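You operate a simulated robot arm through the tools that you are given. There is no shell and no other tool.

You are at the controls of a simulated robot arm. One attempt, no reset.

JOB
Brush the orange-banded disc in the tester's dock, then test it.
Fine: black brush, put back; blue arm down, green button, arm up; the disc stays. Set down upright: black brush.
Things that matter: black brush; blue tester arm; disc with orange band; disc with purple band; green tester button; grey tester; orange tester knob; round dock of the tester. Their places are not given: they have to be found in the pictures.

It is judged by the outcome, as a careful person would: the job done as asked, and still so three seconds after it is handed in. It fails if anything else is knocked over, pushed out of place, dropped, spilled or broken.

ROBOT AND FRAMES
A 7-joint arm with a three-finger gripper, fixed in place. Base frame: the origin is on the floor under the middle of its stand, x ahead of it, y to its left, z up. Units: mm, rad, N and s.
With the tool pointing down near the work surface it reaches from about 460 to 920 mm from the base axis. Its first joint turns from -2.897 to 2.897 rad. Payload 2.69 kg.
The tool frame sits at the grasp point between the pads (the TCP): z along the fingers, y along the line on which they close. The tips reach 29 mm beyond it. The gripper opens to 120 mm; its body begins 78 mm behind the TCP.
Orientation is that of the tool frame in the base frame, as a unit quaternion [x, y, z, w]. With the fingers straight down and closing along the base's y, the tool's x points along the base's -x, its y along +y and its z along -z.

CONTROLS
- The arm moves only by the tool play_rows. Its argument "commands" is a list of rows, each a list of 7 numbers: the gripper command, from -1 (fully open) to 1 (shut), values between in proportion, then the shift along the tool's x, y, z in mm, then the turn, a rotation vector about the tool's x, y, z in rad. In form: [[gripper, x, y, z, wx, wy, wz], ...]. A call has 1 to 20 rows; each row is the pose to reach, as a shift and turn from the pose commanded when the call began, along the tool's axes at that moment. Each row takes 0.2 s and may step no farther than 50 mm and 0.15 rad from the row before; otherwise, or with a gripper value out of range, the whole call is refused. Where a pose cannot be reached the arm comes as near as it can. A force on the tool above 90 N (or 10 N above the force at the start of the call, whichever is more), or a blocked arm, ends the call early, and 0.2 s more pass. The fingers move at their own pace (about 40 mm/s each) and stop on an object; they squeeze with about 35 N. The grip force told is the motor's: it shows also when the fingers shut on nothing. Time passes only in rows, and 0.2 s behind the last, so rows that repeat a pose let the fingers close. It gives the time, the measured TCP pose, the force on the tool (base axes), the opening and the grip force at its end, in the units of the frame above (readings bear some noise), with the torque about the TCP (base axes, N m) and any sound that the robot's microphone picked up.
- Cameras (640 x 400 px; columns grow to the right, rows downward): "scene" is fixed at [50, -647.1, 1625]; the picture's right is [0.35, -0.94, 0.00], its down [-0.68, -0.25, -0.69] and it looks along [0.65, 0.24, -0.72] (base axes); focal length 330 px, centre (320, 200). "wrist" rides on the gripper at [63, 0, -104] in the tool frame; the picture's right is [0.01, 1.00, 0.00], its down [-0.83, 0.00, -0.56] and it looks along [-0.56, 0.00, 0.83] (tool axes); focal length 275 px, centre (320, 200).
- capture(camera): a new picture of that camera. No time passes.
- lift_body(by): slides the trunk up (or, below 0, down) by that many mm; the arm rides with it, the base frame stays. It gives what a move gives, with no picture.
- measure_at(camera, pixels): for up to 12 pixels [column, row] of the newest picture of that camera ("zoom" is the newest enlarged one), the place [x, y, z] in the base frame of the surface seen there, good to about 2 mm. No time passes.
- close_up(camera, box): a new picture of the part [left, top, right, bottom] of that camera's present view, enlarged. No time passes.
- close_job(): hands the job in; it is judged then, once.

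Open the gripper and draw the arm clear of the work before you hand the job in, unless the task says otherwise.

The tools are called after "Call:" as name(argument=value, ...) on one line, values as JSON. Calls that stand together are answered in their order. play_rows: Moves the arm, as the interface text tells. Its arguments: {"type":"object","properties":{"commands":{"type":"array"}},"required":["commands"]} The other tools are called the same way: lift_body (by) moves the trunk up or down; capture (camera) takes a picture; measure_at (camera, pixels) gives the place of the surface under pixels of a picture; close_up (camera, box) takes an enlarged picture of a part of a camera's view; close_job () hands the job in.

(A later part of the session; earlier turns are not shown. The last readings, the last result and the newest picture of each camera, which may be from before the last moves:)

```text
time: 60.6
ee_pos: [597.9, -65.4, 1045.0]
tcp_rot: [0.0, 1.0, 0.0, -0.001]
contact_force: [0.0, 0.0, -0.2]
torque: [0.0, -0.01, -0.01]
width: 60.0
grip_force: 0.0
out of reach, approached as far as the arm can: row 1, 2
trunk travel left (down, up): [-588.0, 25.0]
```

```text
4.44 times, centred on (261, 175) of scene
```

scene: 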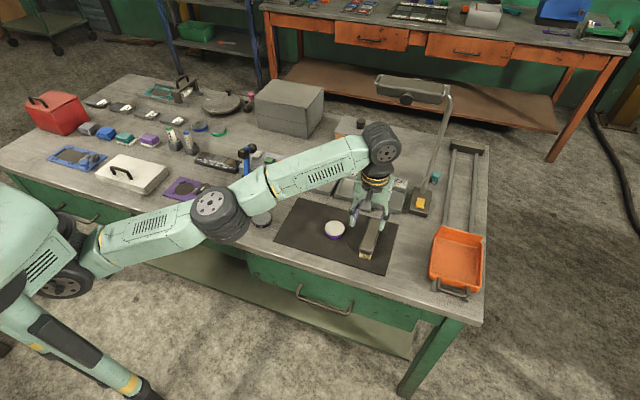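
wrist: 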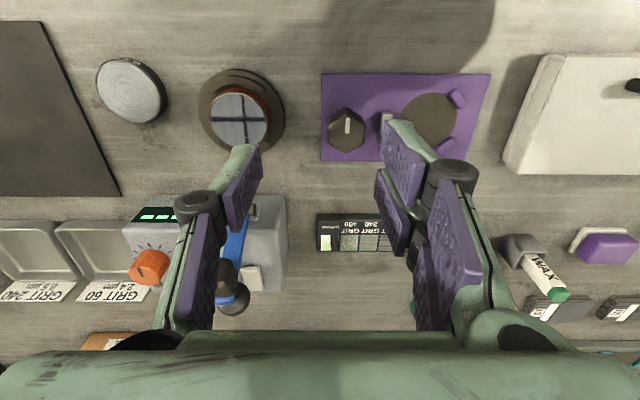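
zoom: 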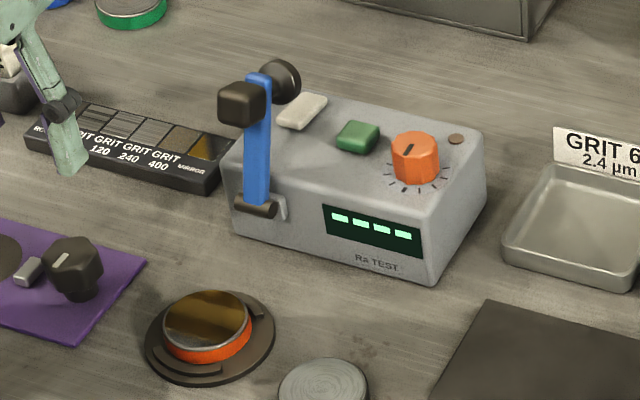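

The disc is now clean and mirror-like, fully seated. I measure the arm's knob, bar, and block in this zoom for the push.

Call:
measure_at(camera="zoom", pixels=[[290, 70], [297, 80], [275, 70], [282, 100], [262, 78], [225, 100], [245, 118], [258, 105], [258, 150], [258, 200], [245, 205], [270, 212]])

Call:
close_up(camera="scene", box=[236, 136, 276, 186])

Call:
close_up(camera="wrist", box=[180, 180, 300, 330])

```text
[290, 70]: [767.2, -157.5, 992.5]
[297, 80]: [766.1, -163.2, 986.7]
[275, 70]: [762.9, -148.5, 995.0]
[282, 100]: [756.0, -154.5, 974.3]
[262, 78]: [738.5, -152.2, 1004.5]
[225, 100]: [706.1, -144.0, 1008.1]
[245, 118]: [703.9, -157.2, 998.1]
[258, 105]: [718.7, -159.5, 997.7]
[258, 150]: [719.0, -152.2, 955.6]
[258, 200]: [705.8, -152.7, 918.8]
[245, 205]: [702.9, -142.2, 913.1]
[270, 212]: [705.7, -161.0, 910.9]
```

```text
8.00 times, centred on (256, 161) of scene
```

zoom: 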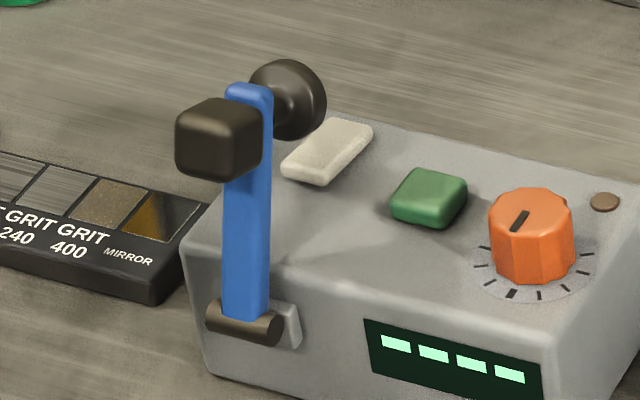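

```text
2.67 times, centred on (240, 255) of wrist
```

zoom: 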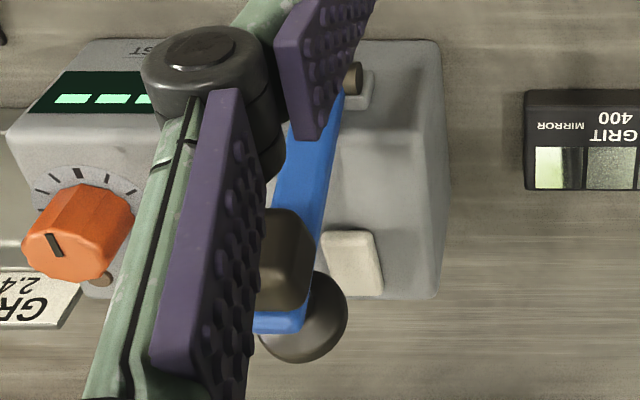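

Arm centreline y≈-151.5; knob's rear is at about x 780. I go around on the +y side to (800,-65) behind the arm, then lower to z≈992.

Call:
play_rows(commands=[[0, -40, 0, 0, 0, 0, 0], [0, -80, 0, 0, 0, 0, 0], [0, -120, 0, 0, 0, 0, 0], [0, -160, 0, 0, 0, 0, 0], [0, -195, 0, 5, 0, 0, 0], [0, -202, 0, 25, 0, 0, 0], [0, -202, 0, 53, 0, 0, 0], [0, -202, 0, 53, 0, 0, 0]])

Call:
capture(camera="wrist")

Call:
close_up(camera="scene", box=[206, 110, 316, 200])

```text
time: 62.4
ee_pos: [799.7, -64.5, 992.2]
tcp_rot: [-0.001, 1.0, 0.0, -0.001]
contact_force: [0.5, 0.5, -0.2]
torque: [0.01, 0.02, -0.03]
width: 60.1
grip_force: 0.1
trunk travel left (down, up): [-588.0, 25.0]
```

```text
taken
```

wrist: 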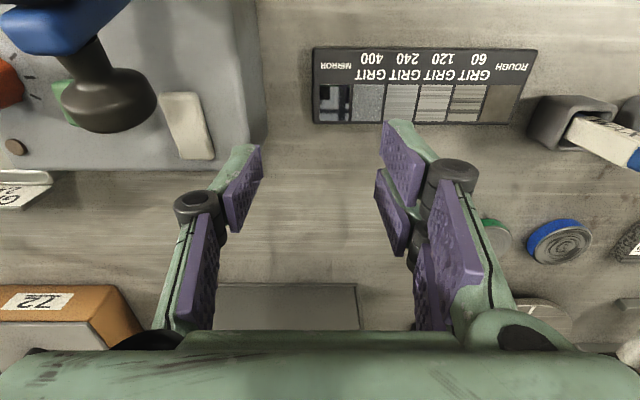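

```text
4.44 times, centred on (261, 155) of scene
```

zoom: 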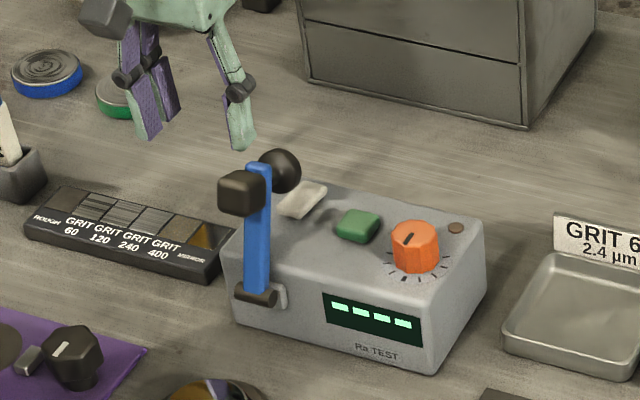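

The knob's rear is visible at wrist (110,115). I'll measure it.

Call:
measure_at(camera="wrist", pixels=[[110, 128], [75, 115], [150, 95], [110, 100], [120, 75], [90, 50], [185, 125], [170, 100], [205, 155], [60, 90], [250, 160], [225, 195]])

Call:
close_up(camera="wrist", box=[0, 0, 280, 180])

```text
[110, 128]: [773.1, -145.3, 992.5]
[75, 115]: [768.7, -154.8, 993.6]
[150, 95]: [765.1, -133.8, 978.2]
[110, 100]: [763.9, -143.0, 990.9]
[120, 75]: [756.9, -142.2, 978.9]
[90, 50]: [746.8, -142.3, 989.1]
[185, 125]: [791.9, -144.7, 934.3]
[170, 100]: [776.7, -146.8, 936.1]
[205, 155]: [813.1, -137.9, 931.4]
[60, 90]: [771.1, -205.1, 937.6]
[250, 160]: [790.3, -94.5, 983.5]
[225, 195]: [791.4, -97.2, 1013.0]
```

```text
2.22 times, centred on (140, 90) of wrist
```

zoom: 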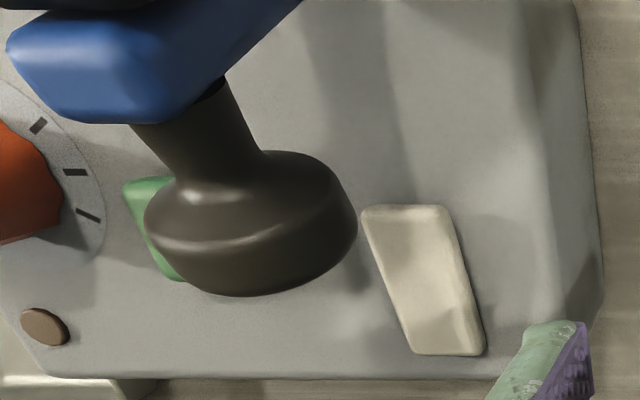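

Knob rear at x≈776; finger front would be at x≈790. I slide -51 mm in y so the single finger stands behind the knob.

Call:
play_rows(commands=[[0, 0, -13, 0, 0, 0, 0], [0, 0, -26, 0, 0, 0, 0], [0, 0, -39, 0, 0, 0, 0], [0, 0, -51, 0, 0, 0, 0], [0, 0, -51, 0, 0, 0, 0]])

Call:
capture(camera="wrist")

Call:
close_up(camera="scene", box=[206, 110, 316, 200])

```text
time: 63.6
ee_pos: [800.8, -116.2, 992.4]
tcp_rot: [-0.001, 1.0, 0.0, -0.001]
contact_force: [-0.7, 0.6, -0.3]
torque: [-0.02, 0.0, -0.03]
width: 59.9
grip_force: 0.0
trunk travel left (down, up): [-588.0, 25.0]
```

```text
taken
```

wrist: 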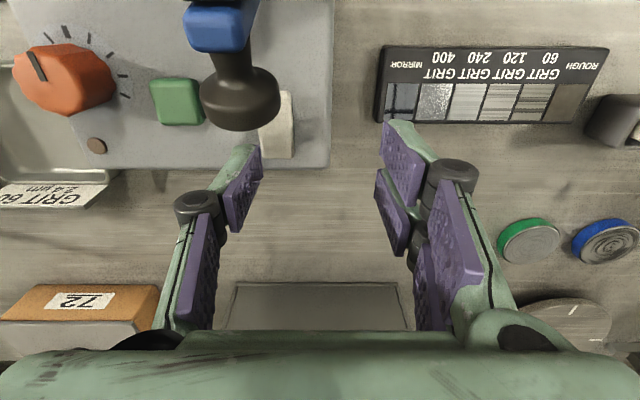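

```text
4.44 times, centred on (261, 155) of scene
```

zoom: 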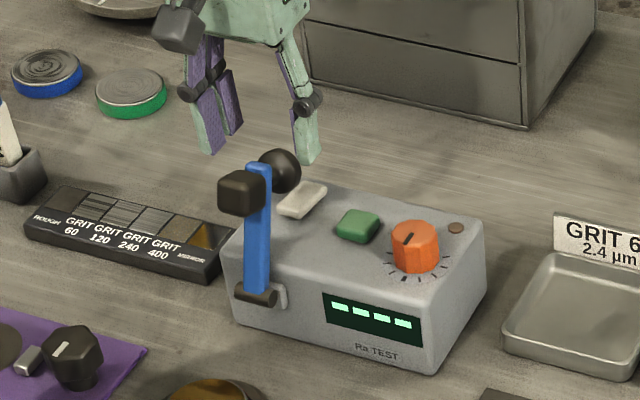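

The finger stands behind the knob. I push gently toward -x by 28 mm (about 14 mm past contact) and watch the force.

Call:
play_rows(commands=[[0, 6, 0, 0, 0, 0, 0], [0, 12, 0, 0, 0, 0, 0], [0, 16, 0, 0, 0, 0, 0], [0, 20, 0, 0, 0, 0, 0], [0, 24, 0, 0, 0, 0, 0], [0, 28, 0, 0, 0, 0, 0]])

Call:
capture(camera="wrist")

Call:
close_up(camera="scene", box=[206, 110, 316, 200])

```text
time: 65.0
ee_pos: [772.8, -117.1, 992.4]
tcp_rot: [0.0, 1.0, 0.001, -0.001]
contact_force: [0.1, -0.3, 0.3]
torque: [0.02, 0.03, 0.01]
width: 59.9
grip_force: 0.0
trunk travel left (down, up): [-588.0, 25.0]
```

```text
taken
```

wrist: 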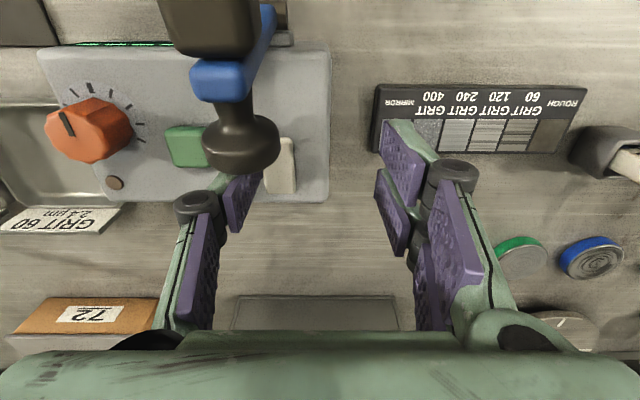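

```text
4.44 times, centred on (261, 155) of scene
```

zoom: 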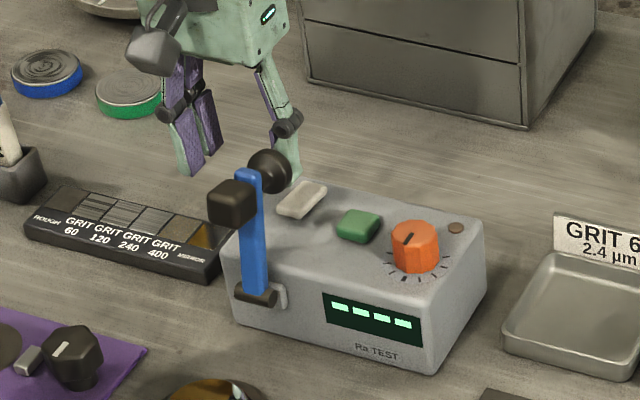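

The arm moved forward with negligible force. I retract 8 mm to see whether it stays where it is.

Call:
play_rows(commands=[[0, -4, 0, 0, 0, 0, 0], [0, -8, 0, 0, 0, 0, 0], [0, -8, 0, 0, 0, 0, 0]])

Call:
capture(camera="wrist")

Call:
close_up(camera="scene", box=[206, 110, 316, 200])

```text
time: 65.8
ee_pos: [781.8, -117.9, 994.1]
tcp_rot: [0.001, 1.0, 0.001, -0.001]
contact_force: [0.7, -0.4, 0.5]
torque: [-0.02, -0.01, 0.05]
width: 60.2
grip_force: 0.0
trunk travel left (down, up): [-588.0, 25.0]
```

```text
taken
```

wrist: 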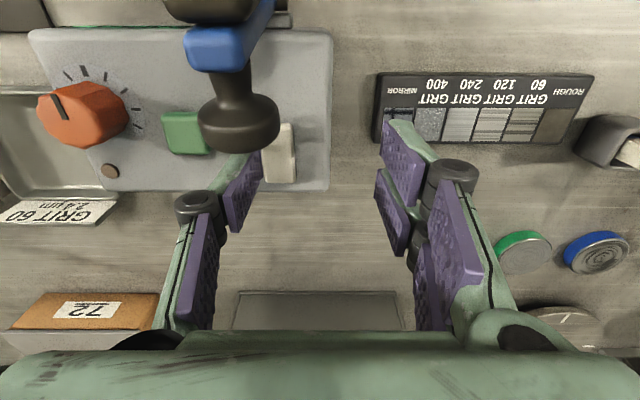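

```text
4.44 times, centred on (261, 155) of scene
```

zoom: 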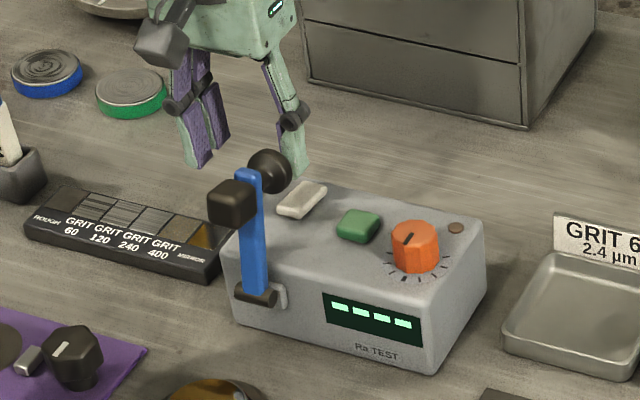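

The arm stays where it was left, so its hinge holds by friction. I measure its present lean and continue.

Call:
measure_at(camera="zoom", pixels=[[252, 178], [256, 240], [250, 172], [225, 200], [236, 215], [275, 165], [283, 175], [258, 285]])

```text
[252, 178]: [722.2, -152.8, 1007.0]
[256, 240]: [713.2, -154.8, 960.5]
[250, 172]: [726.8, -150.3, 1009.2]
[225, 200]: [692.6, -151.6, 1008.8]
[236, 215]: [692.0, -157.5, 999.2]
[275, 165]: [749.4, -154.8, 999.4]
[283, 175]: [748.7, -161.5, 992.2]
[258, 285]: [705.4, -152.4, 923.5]
```

Lean is now ~11° back. I push further to about 20° forward of vertical, slowly, then back off 8 mm and look again.

Call:
play_rows(commands=[[0, 8, 0, 0, 0, 0, 0], [0, 13, 0, 0, 0, 0, 0], [0, 18, 0, 0, 0, 0, 0], [0, 23, 0, 0, 0, 0, 0], [0, 28, 0, 0, 0, 0, 0], [0, 33, 0, 0, 0, 0, 0], [0, 38, 0, 0, 0, 0, 0], [0, 43, 0, 0, 0, 0, 0], [0, 48, 0, 0, 0, 0, 0], [0, 53, 0, 0, 0, 0, 0], [0, 48, 0, 0, 0, 0, 0], [0, 45, 0, 0, 0, 0, 0]])

Call:
capture(camera="wrist")

Call:
close_up(camera="scene", box=[196, 120, 306, 210])

```text
time: 68.4
ee_pos: [735.4, -116.6, 992.6]
tcp_rot: [0.0, 1.0, 0.0, -0.001]
contact_force: [-0.5, -0.5, 0.5]
torque: [-0.01, 0.0, 0.0]
width: 60.1
grip_force: 0.1
trunk travel left (down, up): [-588.0, 25.0]
```

```text
taken
```

wrist: 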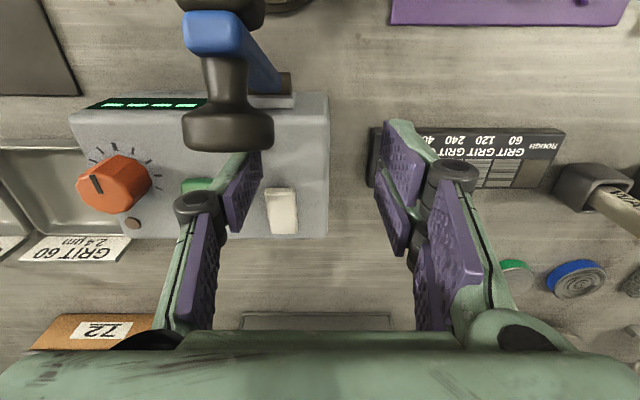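

```text
4.44 times, centred on (251, 165) of scene
```

zoom: 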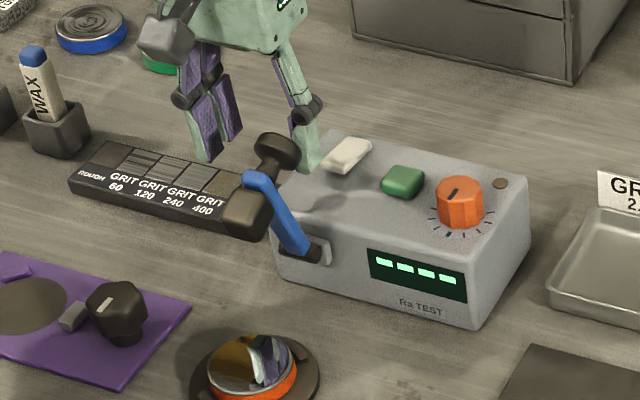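

The arm leans ~25° forward and holds by itself. I measure it and keep pushing in stages.

Call:
measure_at(camera="zoom", pixels=[[258, 178], [290, 230], [305, 248], [275, 140], [280, 160], [240, 215], [265, 165], [250, 195]])

Call:
measure_at(camera="wrist", pixels=[[230, 135], [225, 100], [225, 70], [220, 25], [260, 70], [250, 175], [200, 130], [265, 125]])

```text
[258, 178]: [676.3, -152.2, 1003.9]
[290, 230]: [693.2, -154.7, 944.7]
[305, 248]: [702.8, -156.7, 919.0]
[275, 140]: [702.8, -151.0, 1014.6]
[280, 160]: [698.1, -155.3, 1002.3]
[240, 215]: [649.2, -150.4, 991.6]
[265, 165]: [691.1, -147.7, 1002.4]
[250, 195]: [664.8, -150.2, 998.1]
```

```text
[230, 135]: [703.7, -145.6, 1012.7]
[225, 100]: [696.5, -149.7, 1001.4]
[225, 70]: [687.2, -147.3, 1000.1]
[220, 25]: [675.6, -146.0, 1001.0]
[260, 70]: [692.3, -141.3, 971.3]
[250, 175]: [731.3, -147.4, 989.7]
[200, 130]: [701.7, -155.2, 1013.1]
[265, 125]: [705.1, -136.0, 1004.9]
```

Lean is ~20° forward with the knob rear at (706,1013). I continue pushing to TCP x≈675 (about 60° forward).

Call:
play_rows(commands=[[0, 8, 0, 0, 0, 0, 0], [0, 14, 0, 0, 0, 0, 0], [0, 19, 0, 0, 0, 0, 0], [0, 24, 0, 0, 0, 0, 0], [0, 29, 0, 0, 0, 0, 0], [0, 34, 0, 0, 0, 0, 0], [0, 39, 0, 0, 0, 0, 0], [0, 44, 0, 0, 0, 0, 0], [0, 49, 0, 0, 0, 0, 0], [0, 54, 0, 0, 0, 0, 0], [0, 59, 0, 0, 0, 0, 0]])

Call:
capture(camera="wrist")

Call:
close_up(camera="scene", box=[196, 130, 306, 220])

```text
time: 70.8
ee_pos: [676.8, -117.6, 993.3]
tcp_rot: [0.0, 1.0, 0.0, -0.001]
contact_force: [0.8, 0.0, 0.0]
torque: [-0.02, 0.01, -0.01]
width: 60.1
grip_force: 0.1
trunk travel left (down, up): [-588.0, 25.0]
```

```text
taken
```

wrist: 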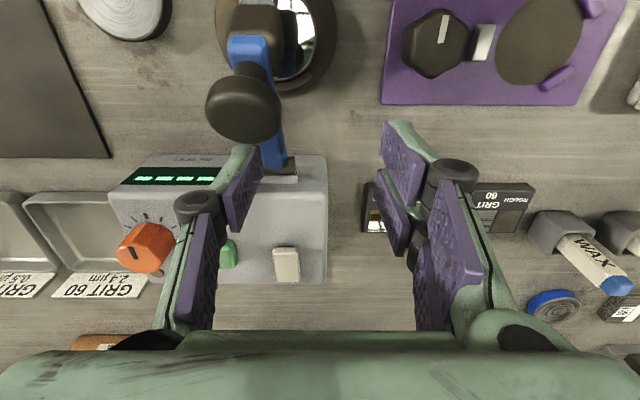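

```text
4.44 times, centred on (251, 175) of scene
```

zoom: 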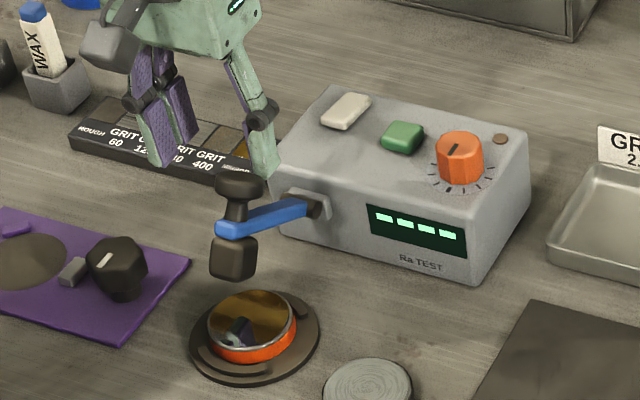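

The arm is now ~65–70° forward and holds. I measure the knob top, then I'll press it down from above with closed fingers.

Call:
measure_at(camera="wrist", pixels=[[243, 105], [243, 125], [215, 105], [272, 105], [250, 50], [255, 25], [275, 160], [250, 85]])

Call:
measure_at(camera="zoom", pixels=[[238, 185], [238, 178], [255, 185], [260, 215], [225, 228], [300, 205], [235, 250], [235, 275], [250, 320]])

```text
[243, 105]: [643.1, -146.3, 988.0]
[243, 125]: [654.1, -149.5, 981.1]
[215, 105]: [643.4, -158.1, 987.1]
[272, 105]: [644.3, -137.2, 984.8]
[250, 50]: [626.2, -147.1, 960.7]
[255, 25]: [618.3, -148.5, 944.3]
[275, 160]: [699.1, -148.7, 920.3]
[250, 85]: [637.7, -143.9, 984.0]
```

```text
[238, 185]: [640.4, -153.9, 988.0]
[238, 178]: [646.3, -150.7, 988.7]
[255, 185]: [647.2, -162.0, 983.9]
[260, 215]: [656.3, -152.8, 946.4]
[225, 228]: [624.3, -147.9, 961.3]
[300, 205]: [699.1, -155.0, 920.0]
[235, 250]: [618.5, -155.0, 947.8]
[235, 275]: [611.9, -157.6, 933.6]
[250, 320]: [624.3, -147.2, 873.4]
```

Knob top centre is at (642,-151.5,988), arm ~61° forward. I rise, close the fingers, and centre the fist over the knob.

Call:
play_rows(commands=[[0, -3, 0, -10, 0, 0, 0], [0, -3, 0, -40, 0, 0, 0], [0, -3, 0, -67, 0, 0, 0], [0.5, 8, -12, -67, 0, 0, 0], [1, 20, -24, -67, 0, 0, 0], [1, 31, -34, -67, 0, 0, 0], [1, 31, -34, -67, 0, 0, 0], [1, 31, -34, -67, 0, 0, 0]])

Call:
capture(camera="wrist")

Call:
close_up(camera="scene", box=[196, 120, 306, 220])

```text
time: 72.6
ee_pos: [646.3, -151.8, 1060.4]
tcp_rot: [0.001, 1.0, -0.001, -0.001]
contact_force: [0.4, 0.7, -0.4]
torque: [0.01, -0.07, -0.02]
width: 0.0
grip_force: 23.4
trunk travel left (down, up): [-588.0, 25.0]
```

```text
taken
```

wrist: 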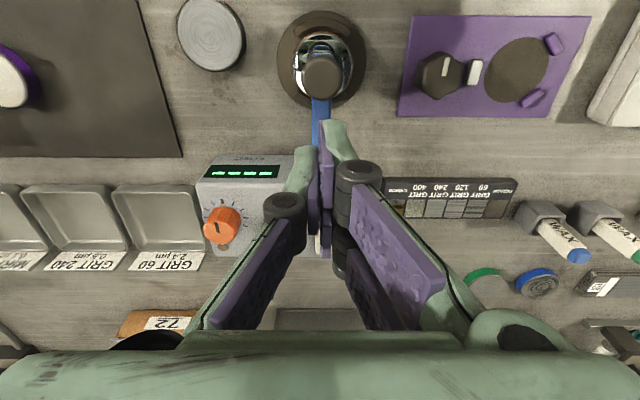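

```text
4.00 times, centred on (251, 170) of scene
```

zoom: 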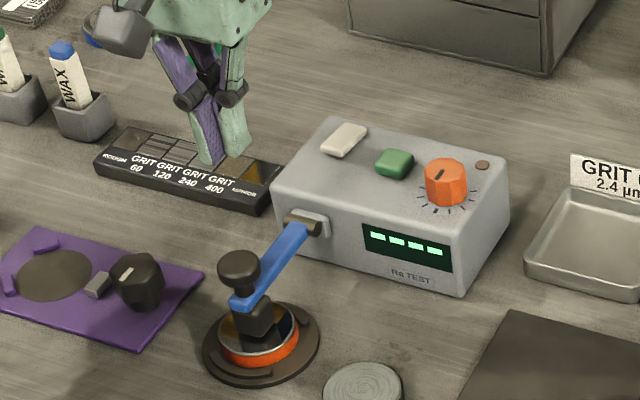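

The arm has come down further by itself: the knob now stands upright over the disc at zoom (240,265). I measure it and look closer.

Call:
close_up(camera="scene", box=[211, 170, 281, 220])

Call:
measure_at(camera="zoom", pixels=[[268, 105], [268, 95], [255, 165], [270, 180], [330, 130], [390, 85], [285, 215], [285, 250], [330, 260], [240, 290], [310, 290], [262, 230]])

```text
8.00 times, centred on (246, 195) of scene
```

zoom: 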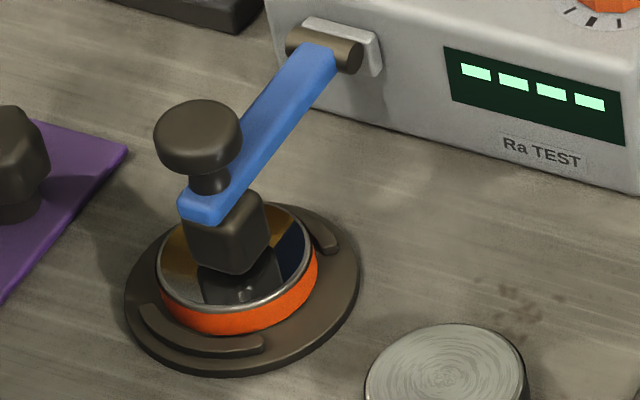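

```text
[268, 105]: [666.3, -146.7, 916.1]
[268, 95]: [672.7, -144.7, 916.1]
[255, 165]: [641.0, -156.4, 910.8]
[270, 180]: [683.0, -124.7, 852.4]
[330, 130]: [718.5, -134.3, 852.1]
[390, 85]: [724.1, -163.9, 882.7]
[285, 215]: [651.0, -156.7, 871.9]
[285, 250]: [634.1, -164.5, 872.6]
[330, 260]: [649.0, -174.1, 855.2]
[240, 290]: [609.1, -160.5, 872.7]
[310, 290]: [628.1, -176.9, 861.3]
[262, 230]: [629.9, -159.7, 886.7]
```

The arm looks nearly horizontal, with the probe block above or on the disc. I measure bar slope and block bottom in this zoom.

Call:
measure_at(camera="zoom", pixels=[[310, 62], [280, 110], [250, 160], [200, 205], [197, 125], [197, 110], [215, 265], [235, 270], [250, 262], [190, 235], [245, 280], [300, 240]])

```text
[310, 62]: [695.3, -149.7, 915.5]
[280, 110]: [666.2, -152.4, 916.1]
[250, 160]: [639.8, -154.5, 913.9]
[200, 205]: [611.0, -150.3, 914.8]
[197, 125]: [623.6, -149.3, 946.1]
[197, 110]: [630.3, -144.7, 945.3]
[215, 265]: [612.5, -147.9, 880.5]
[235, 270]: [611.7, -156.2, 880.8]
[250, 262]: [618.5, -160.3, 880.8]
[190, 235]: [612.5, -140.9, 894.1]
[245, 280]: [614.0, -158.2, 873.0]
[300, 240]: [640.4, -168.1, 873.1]
```

The bar is level (top z≈915.5) with the block bottom near 880, close to the disc (872). I zoom in on the gap from the scene and look from the wrist.

Call:
close_up(camera="scene", box=[226, 188, 256, 214])

Call:
close_up(camera="wrist", box=[260, 0, 400, 110])

```text
15.38 times, centred on (241, 201) of scene
```

zoom: 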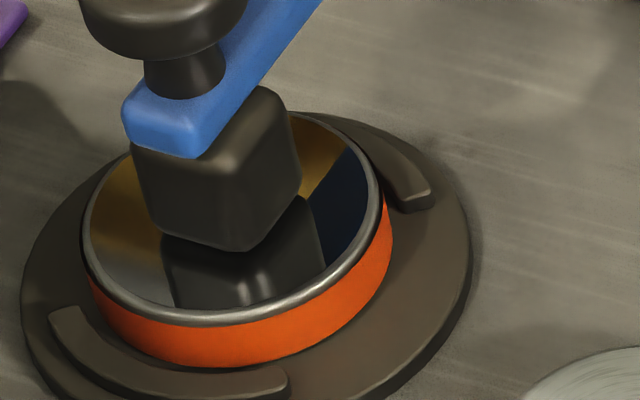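

```text
3.64 times, centred on (330, 55) of wrist
```

zoom: 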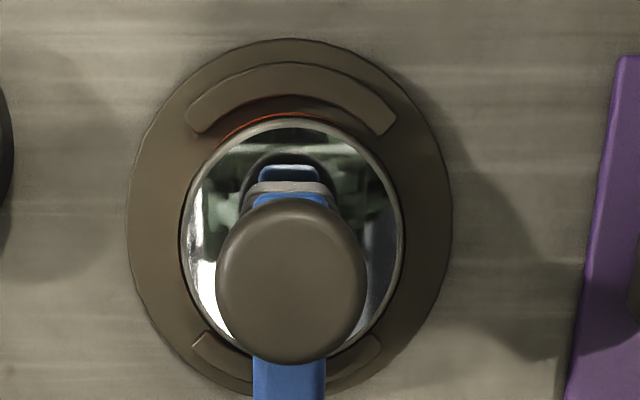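

The block sits practically on the disc's mirror surface. To be sure the arm is fully down, I press the knob lightly from above with the closed fingers.

Call:
play_rows(commands=[[1, 12, 0, 15, 0, 0, 0], [1, 24, 0, 35, 0, 0, 0], [1, 24, 0, 55, 0, 0, 0], [1, 24, 0, 70, 0, 0, 0], [1, 24, 0, 76, 0, 0, 0], [1, 24, 0, 76, 0, 0, 0]])

Call:
capture(camera="wrist")

Call:
close_up(camera="scene", box=[211, 150, 281, 220])

```text
time: 74.0
ee_pos: [621.2, -150.7, 985.0]
tcp_rot: [-0.002, 1.0, 0.0, -0.001]
contact_force: [-0.1, -0.5, 0.6]
torque: [0.0, -0.01, 0.01]
width: 0.0
grip_force: 28.8
trunk travel left (down, up): [-588.0, 25.0]
```

```text
taken
```

wrist: 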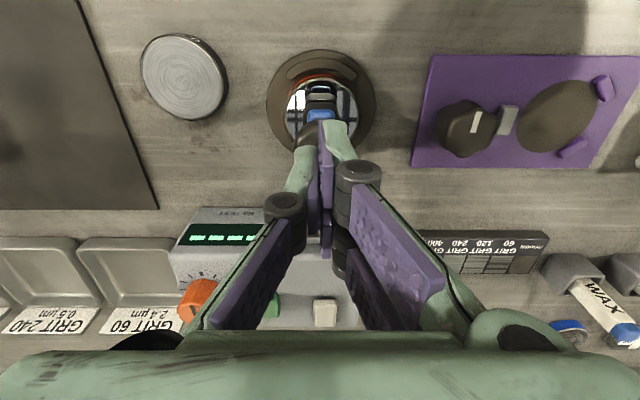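

```text
5.71 times, centred on (246, 185) of scene
```

zoom: 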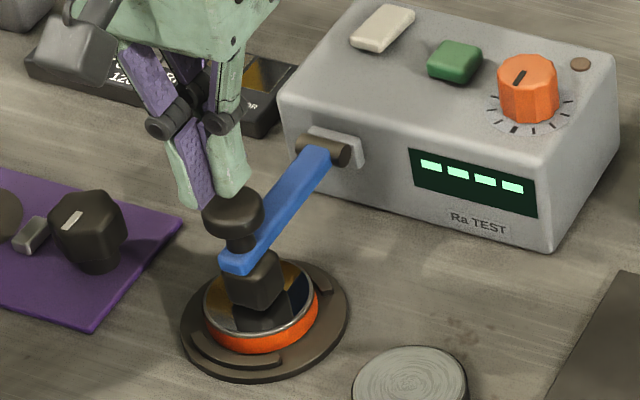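

Tips are a few mm above the knob. I lower in 1.5 mm steps to make a light contact.

Call:
play_rows(commands=[[1, 0, 0, 1.5, 0, 0, 0], [1, 0, 0, 3, 0, 0, 0], [1, 0, 0, 4.5, 0, 0, 0], [1, 0, 0, 6, 0, 0, 0]])

```text
time: 75.0
ee_pos: [621.1, -151.1, 978.3]
tcp_rot: [0.0, 1.0, 0.0, -0.001]
contact_force: [0.4, -0.2, 0.4]
torque: [-0.04, -0.01, -0.02]
width: 0.0
grip_force: 29.1
trunk travel left (down, up): [-588.0, 25.0]
```

Call:
play_rows(commands=[[1, 0, 0, 1, 0, 0, 0], [1, 0, 0, 2, 0, 0, 0], [1, 0, 0, 2.5, 0, 0, 0]])

Call:
close_up(camera="scene", box=[216, 170, 266, 220])

```text
time: 75.8
ee_pos: [621.0, -152.0, 976.3]
tcp_rot: [0.001, 1.0, -0.001, -0.001]
contact_force: [0.3, -0.6, 0.4]
torque: [-0.03, 0.0, 0.0]
width: 0.0
grip_force: 29.0
trunk travel left (down, up): [-588.0, 25.0]
```

```text
8.00 times, centred on (241, 195) of scene
```

zoom: 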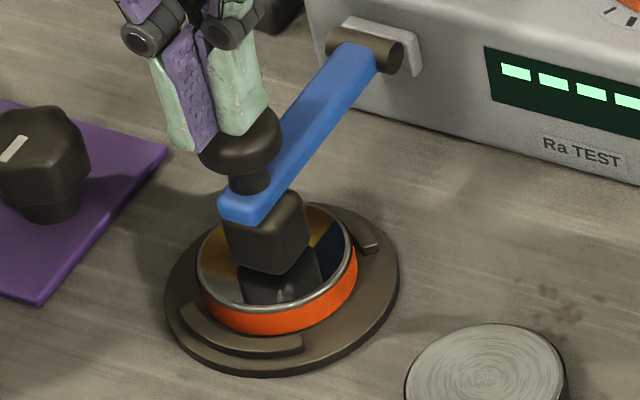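

Still no force; continuing down a little more.

Call:
play_rows(commands=[[1, 0, 0, 0.8, 0, 0, 0], [1, 0, 0, 1.6, 0, 0, 0], [1, 0, 0, 2.2, 0, 0, 0]])

```text
time: 76.6
ee_pos: [620.8, -150.2, 974.3]
tcp_rot: [0.0, 1.0, 0.001, -0.001]
contact_force: [0.0, 0.4, -0.5]
torque: [0.01, 0.05, 0.01]
width: 0.0
grip_force: 28.3
trunk travel left (down, up): [-588.0, 25.0]
```

Call:
play_rows(commands=[[1, 0, 0, 0.8, 0, 0, 0], [1, 0, 0, 1.6, 0, 0, 0], [1, 0, 0, 2.2, 0, 0, 0]])

Call:
close_up(camera="scene", box=[221, 170, 261, 210])

```text
time: 77.4
ee_pos: [620.8, -150.9, 972.5]
tcp_rot: [0.0, 1.0, 0.0, -0.001]
contact_force: [0.3, 0.4, -0.4]
torque: [0.01, 0.0, 0.01]
width: 0.2
grip_force: 28.8
trunk travel left (down, up): [-588.0, 25.0]
```

```text
10.00 times, centred on (241, 190) of scene
```

zoom: 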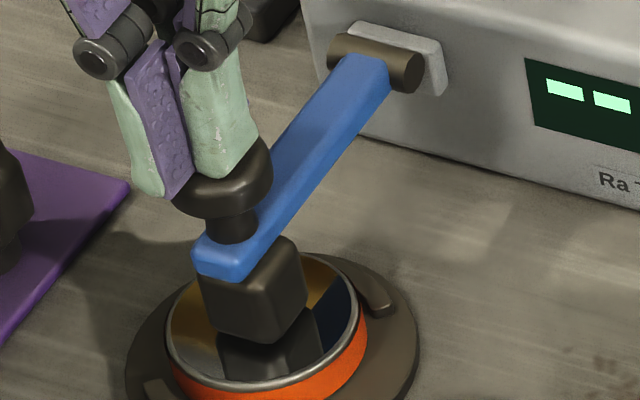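

I measure the fingertip and knob-top heights to see the remaining gap.

Call:
measure_at(camera="zoom", pixels=[[178, 192], [150, 190], [225, 175], [245, 160], [262, 160], [200, 200], [250, 190], [225, 265], [240, 300], [255, 335], [350, 80], [300, 160]])

```text
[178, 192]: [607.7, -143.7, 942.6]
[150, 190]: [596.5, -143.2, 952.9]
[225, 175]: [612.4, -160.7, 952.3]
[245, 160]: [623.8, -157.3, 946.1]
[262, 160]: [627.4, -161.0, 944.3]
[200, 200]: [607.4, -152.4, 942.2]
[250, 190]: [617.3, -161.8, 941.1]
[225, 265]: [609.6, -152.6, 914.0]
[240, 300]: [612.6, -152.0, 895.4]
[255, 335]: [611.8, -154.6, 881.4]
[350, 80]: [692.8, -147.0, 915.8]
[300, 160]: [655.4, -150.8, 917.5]
```

Tips are at ~951, knob top ~946.5: about 4 mm to go. Continuing with small steps.

Call:
play_rows(commands=[[1, 0, 0, 1.2, 0, 0, 0], [1, 0, 0, 2.4, 0, 0, 0], [1, 0, 0, 3.6, 0, 0, 0]])

```text
time: 78.2
ee_pos: [620.4, -151.2, 969.0]
tcp_rot: [0.0, 1.0, -0.001, 0.0]
contact_force: [-1.2, 0.3, 5.6]
torque: [0.01, 0.04, 0.04]
width: 5.9
grip_force: 28.8
trunk travel left (down, up): [-588.0, 25.0]
```

Contact of ~5.6 N: the arm resists, so it's down on the disc. I lift off straight up to z≈1045 and check.

Call:
play_rows(commands=[[1, 0, 0, -5, 0, 0, 0], [1, 0, 0, -20, 0, 0, 0], [1, 0, 0, -45, 0, 0, 0], [1, 0, 0, -76, 0, 0, 0], [1, 0, 0, -76, 0, 0, 0]])

Call:
capture(camera="wrist")

Call:
close_up(camera="scene", box=[211, 150, 301, 220])

```text
time: 79.4
ee_pos: [621.5, -151.1, 1044.2]
tcp_rot: [0.0, 1.0, 0.0, -0.001]
contact_force: [0.1, 0.3, -0.8]
torque: [0.03, 0.01, 0.01]
width: 0.0
grip_force: 28.9
trunk travel left (down, up): [-588.0, 25.0]
```

```text
taken
```

wrist: 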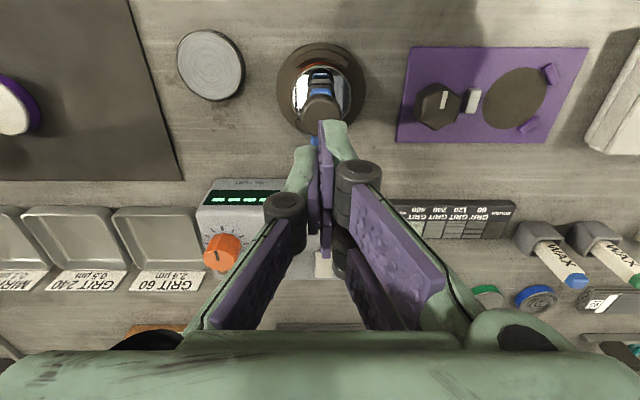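

```text
5.71 times, centred on (256, 185) of scene
```

zoom: 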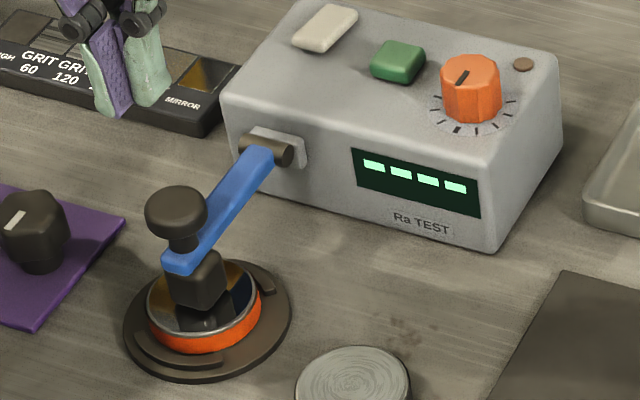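

Arm is down. Now I measure the green button at zoom (398,58).

Call:
measure_at(camera="zoom", pixels=[[398, 55], [378, 52], [420, 60], [405, 42], [392, 70], [385, 78], [360, 70], [440, 50], [330, 30], [470, 65], [450, 90], [375, 65]])

Call:
close_up(camera="scene", box=[256, 146, 306, 186])

```text
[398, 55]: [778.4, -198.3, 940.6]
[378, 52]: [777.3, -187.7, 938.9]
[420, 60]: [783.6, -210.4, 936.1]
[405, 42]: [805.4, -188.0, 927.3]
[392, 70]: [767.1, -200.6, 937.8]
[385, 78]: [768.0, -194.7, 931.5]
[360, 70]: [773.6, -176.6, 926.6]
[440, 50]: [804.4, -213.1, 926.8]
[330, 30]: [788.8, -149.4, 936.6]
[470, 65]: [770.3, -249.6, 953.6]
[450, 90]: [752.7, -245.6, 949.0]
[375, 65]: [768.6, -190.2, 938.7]
```

```text
10.00 times, centred on (281, 166) of scene
```

zoom: 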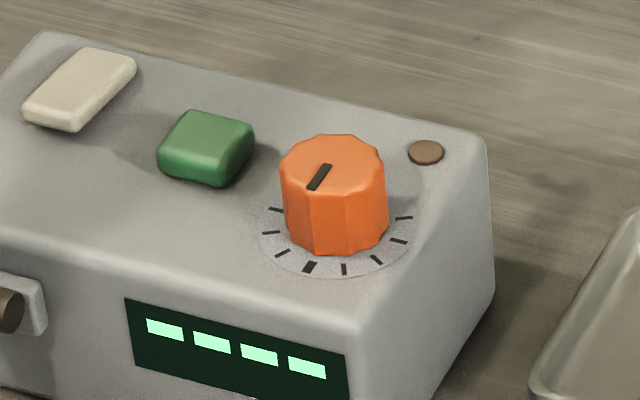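

Button centre is (775,-199), top z≈940; the orange knob edge is at y≈-233. I move the closed fingers above the button at (775,-194), with the single finger over it.

Call:
play_rows(commands=[[1, -30, -8, 0, 0, 0, 0], [1, -62, -17, 0, 0, 0, 0], [1, -94, -26, 0, 0, 0, 0], [1, -126, -35, 0, 0, 0, 0], [1, -153.5, -43, 0, 0, 0, 0], [1, -153.5, -43, 30, 0, 0, 0], [1, -153.5, -43, 54, 0, 0, 0], [1, -153.5, -43, 54, 0, 0, 0]])

Call:
capture(camera="wrist")

Call:
close_up(camera="scene", box=[236, 116, 306, 186])

```text
time: 81.2
ee_pos: [775.8, -192.3, 991.1]
tcp_rot: [-0.001, 1.0, 0.0, -0.001]
contact_force: [-0.9, 0.6, -0.4]
torque: [0.02, 0.01, -0.03]
width: 0.1
grip_force: 28.5
trunk travel left (down, up): [-588.0, 25.0]
```

```text
taken
```

wrist: 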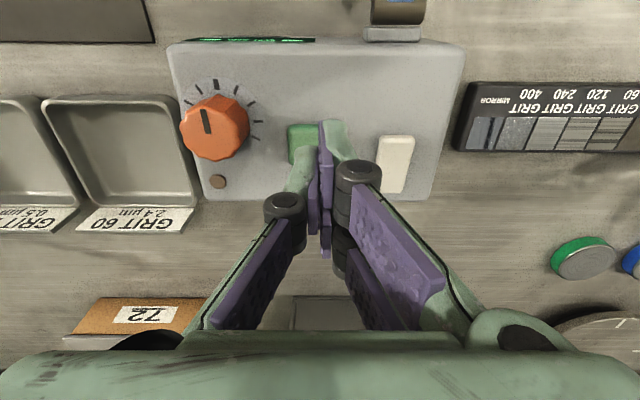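

```text
5.71 times, centred on (271, 151) of scene
```

zoom: 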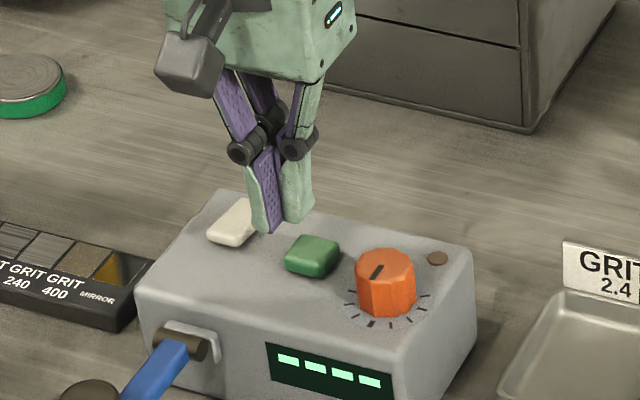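

I check tip positions against the button in this zoom: tips at (297,220) and (263,230), button at (312,250).

Call:
measure_at(camera="zoom", pixels=[[300, 216], [292, 221], [308, 212], [262, 230], [255, 225], [275, 225], [312, 248], [292, 245], [332, 255], [325, 238], [300, 262]])

Call:
measure_at(camera="wrist", pixels=[[298, 140], [310, 165], [300, 175], [325, 125], [335, 130], [292, 130], [306, 130], [300, 155]])

```text
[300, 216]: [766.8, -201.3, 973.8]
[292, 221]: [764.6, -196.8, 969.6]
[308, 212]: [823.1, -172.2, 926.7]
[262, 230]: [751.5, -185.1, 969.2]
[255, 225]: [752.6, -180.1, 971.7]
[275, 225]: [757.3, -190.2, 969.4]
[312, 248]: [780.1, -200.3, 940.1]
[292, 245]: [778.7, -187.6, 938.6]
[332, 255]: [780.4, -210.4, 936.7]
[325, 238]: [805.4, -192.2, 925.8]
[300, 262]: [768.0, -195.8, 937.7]
```

```text
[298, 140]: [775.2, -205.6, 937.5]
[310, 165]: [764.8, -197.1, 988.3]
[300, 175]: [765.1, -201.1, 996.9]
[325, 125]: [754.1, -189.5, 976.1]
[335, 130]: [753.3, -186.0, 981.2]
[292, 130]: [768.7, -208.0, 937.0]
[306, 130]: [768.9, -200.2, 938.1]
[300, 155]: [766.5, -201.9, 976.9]
```

The single finger's tip (766..785, -203..-193, z≈969) is right over the button (top 940). I lower 26 mm, then press in small steps.

Call:
play_rows(commands=[[1, 0, 0, 8, 0, 0, 0], [1, 0, 0, 16, 0, 0, 0], [1, 0, 0, 23, 0, 0, 0], [1, 0, 0, 26, 0, 0, 0], [1, 0, 0, 28, 0, 0, 0]])

Call:
close_up(camera="scene", box=[236, 126, 306, 196])

```text
time: 82.4
ee_pos: [776.2, -192.0, 962.1]
tcp_rot: [-0.001, 1.0, 0.0, -0.001]
contact_force: [-0.2, 0.0, 1.0]
torque: [-0.01, 0.03, -0.02]
width: 5.9
grip_force: 28.9
trunk travel left (down, up): [-588.0, 25.0]
```

```text
5.71 times, centred on (271, 161) of scene
```

zoom: 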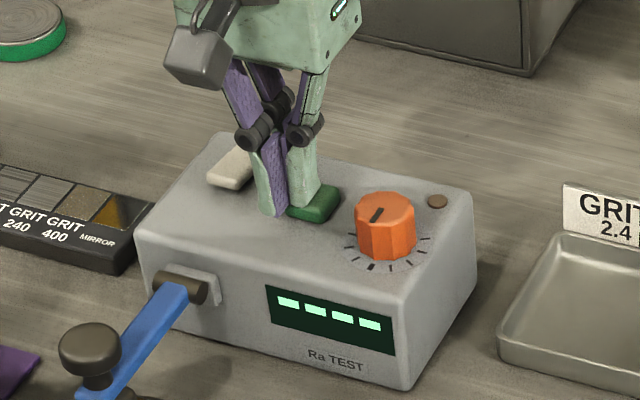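

The finger is touching the button (1 N). I press on in 1 mm steps, watching force, display and sound.

Call:
play_rows(commands=[[1, 0, 0, 1, 0, 0, 0], [1, 0, 0, 2, 0, 0, 0], [1, 0, 0, 3, 0, 0, 0]])

Call:
close_up(camera="scene", box=[236, 126, 306, 196])

```text
time: 83.2
ee_pos: [774.3, -192.9, 958.6]
tcp_rot: [-0.001, 1.0, 0.0, 0.0]
contact_force: [-0.4, 2.3, 3.0]
torque: [0.06, 0.01, 0.01]
width: 6.2
grip_force: 28.0
trunk travel left (down, up): [-588.0, 25.0]
heard: click
```

```text
5.71 times, centred on (271, 161) of scene
```

zoom: 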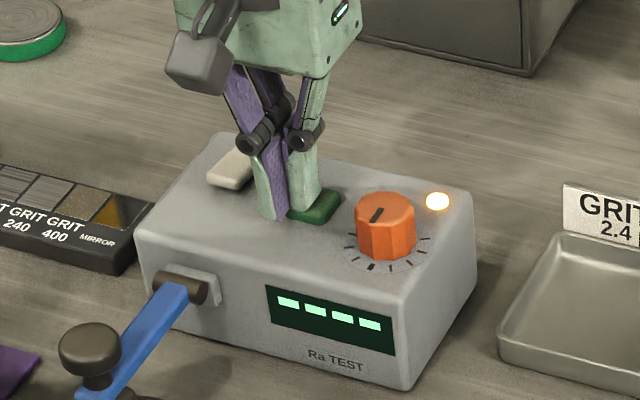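

A click was heard and the indicator lamp lit. I release the button by rising and watch the display.

Call:
play_rows(commands=[[1, 0, 0, -4, 0, 0, 0], [1, 0, 0, -20, 0, 0, 0], [1, 0, 0, -45, 0, 0, 0], [1, 0, 0, -60, 0, 0, 0], [1, 0, 0, -60, 0, 0, 0]])

Call:
close_up(camera="scene", box=[206, 136, 306, 216])

```text
time: 84.4
ee_pos: [775.9, -193.7, 1020.1]
tcp_rot: [0.0, 1.0, 0.001, -0.001]
contact_force: [-0.7, 0.5, 0.4]
torque: [-0.01, -0.01, 0.01]
width: 0.0
grip_force: 28.6
trunk travel left (down, up): [-588.0, 25.0]
```

```text
5.00 times, centred on (256, 176) of scene
```

zoom: 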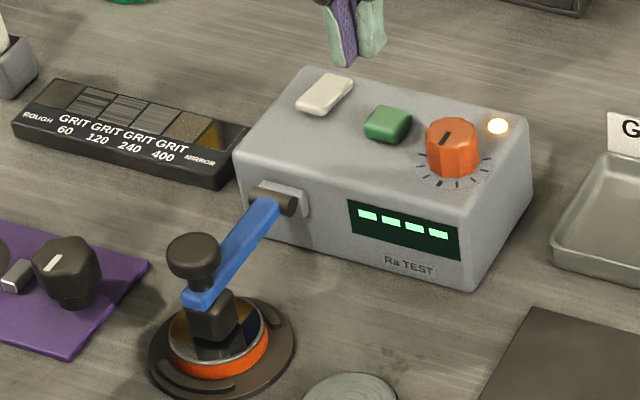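

The lamp is on and the display still shows dashes, so the measurement may be running. I wait a few seconds in place.

Call:
play_rows(commands=[[1, 0, 0, -10, 0, 0, 0], [1, 0, 0, -20, 0, 0, 0], [1, 0, 0, -20, 0, 0, 0], [1, 0, 0, -20, 0, 0, 0], [1, 0, 0, -20, 0, 0, 0], [1, 0, 0, -20, 0, 0, 0], [1, 0, 0, -20, 0, 0, 0], [1, 0, 0, -20, 0, 0, 0], [1, 0, 0, -20, 0, 0, 0], [1, 0, 0, -20, 0, 0, 0]])

Call:
close_up(camera="scene", box=[206, 136, 306, 216])

```text
time: 86.6
ee_pos: [776.1, -193.1, 1039.8]
tcp_rot: [0.0, 1.0, 0.0, -0.001]
contact_force: [0.4, 0.2, -0.1]
torque: [0.0, -0.02, 0.02]
width: 0.3
grip_force: 28.6
trunk travel left (down, up): [-588.0, 25.0]
```

```text
5.00 times, centred on (256, 176) of scene
```

zoom: 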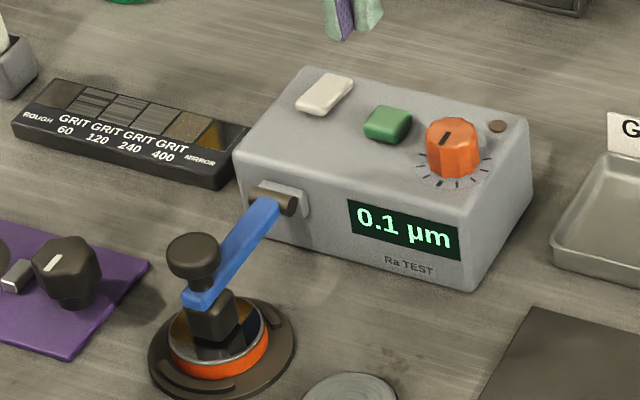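

The display reads 0.1 µm: the test is done. Now for the arm-up: I move back above the knob with the fingers opening to 60 mm and measure the knob from there.

Call:
play_rows(commands=[[1, 30, 9, 0, 0, 0, 0], [0.6, 62, 19, -4, 0, 0, 0], [0.3, 94, 29, -8, 0, 0, 0], [0, 120, 38, -10, 0, 0, 0], [0, 136, 42, -10, 0, 0, 0], [0, 136, 42, -10, 0, 0, 0]])

Call:
capture(camera="wrist")

Call:
close_up(camera="wrist", box=[250, 0, 400, 130])

```text
time: 88.0
ee_pos: [637.2, -150.4, 1050.1]
tcp_rot: [0.0, 1.0, 0.0, 0.0]
contact_force: [0.0, 0.6, 0.0]
torque: [0.0, 0.01, 0.04]
width: 59.8
grip_force: 0.0
trunk travel left (down, up): [-588.0, 25.0]
```

```text
taken
```

wrist: 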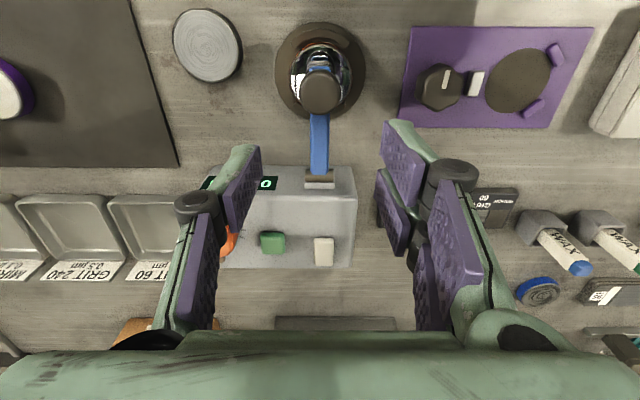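

```text
3.08 times, centred on (325, 65) of wrist
```

zoom: 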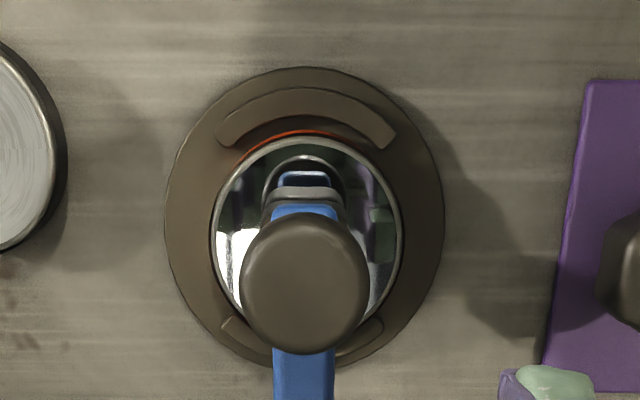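

Knob circle in the zoom: centre (306,283), edges (245,283), (366,283), (306,217), (306,350). Measuring.

Call:
measure_at(camera="zoom", pixels=[[306, 283], [247, 283], [364, 283], [306, 220], [306, 346], [306, 375], [280, 375], [330, 375], [306, 215], [306, 190]])

```text
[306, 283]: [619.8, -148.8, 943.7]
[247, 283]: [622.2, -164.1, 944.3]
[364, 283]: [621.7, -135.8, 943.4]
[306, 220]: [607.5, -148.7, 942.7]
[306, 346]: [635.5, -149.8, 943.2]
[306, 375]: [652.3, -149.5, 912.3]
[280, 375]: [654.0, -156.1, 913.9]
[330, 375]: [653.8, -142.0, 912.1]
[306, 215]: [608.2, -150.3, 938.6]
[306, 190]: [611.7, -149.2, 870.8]
```

Knob centre is (621.5,-150,937), radius ~15. I lower the open fingers around it to TCP z≈946 (tips above the bar's side, well over the disc).

Call:
play_rows(commands=[[0, 8, 0, 20, 0, 0, 0], [0, 15.7, 0.2, 45, 0, 0, 0], [0, 15.7, 0.2, 70, 0, 0, 0], [0, 15.7, 0.2, 90, 0, 0, 0], [0, 15.7, 0.2, 104, 0, 0, 0], [0, 15.7, 0.2, 104, 0, 0, 0]])

Call:
capture(camera="wrist")

Call:
close_up(camera="scene", box=[206, 150, 276, 216])

```text
time: 89.4
ee_pos: [623.6, -151.9, 944.2]
tcp_rot: [-0.001, 1.0, 0.0, -0.001]
contact_force: [-0.2, -0.1, -0.4]
torque: [0.01, 0.0, 0.0]
width: 59.8
grip_force: 0.0
trunk travel left (down, up): [-588.0, 25.0]
```

```text
taken
```

wrist: 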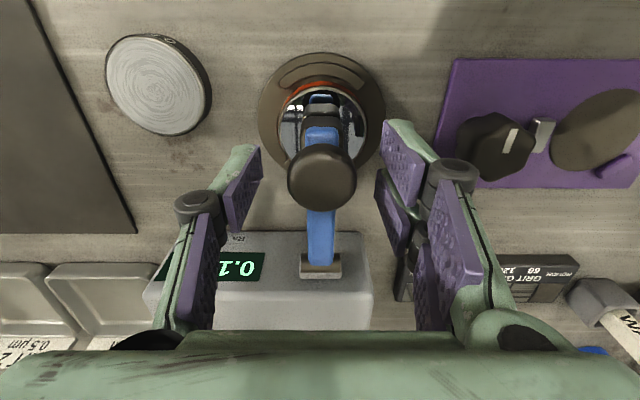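

```text
6.06 times, centred on (241, 183) of scene
```

zoom: 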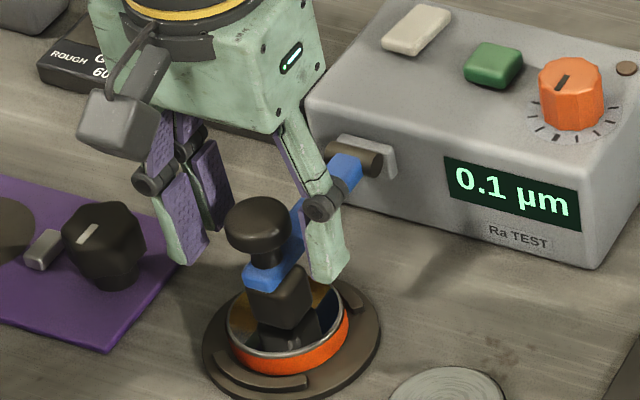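

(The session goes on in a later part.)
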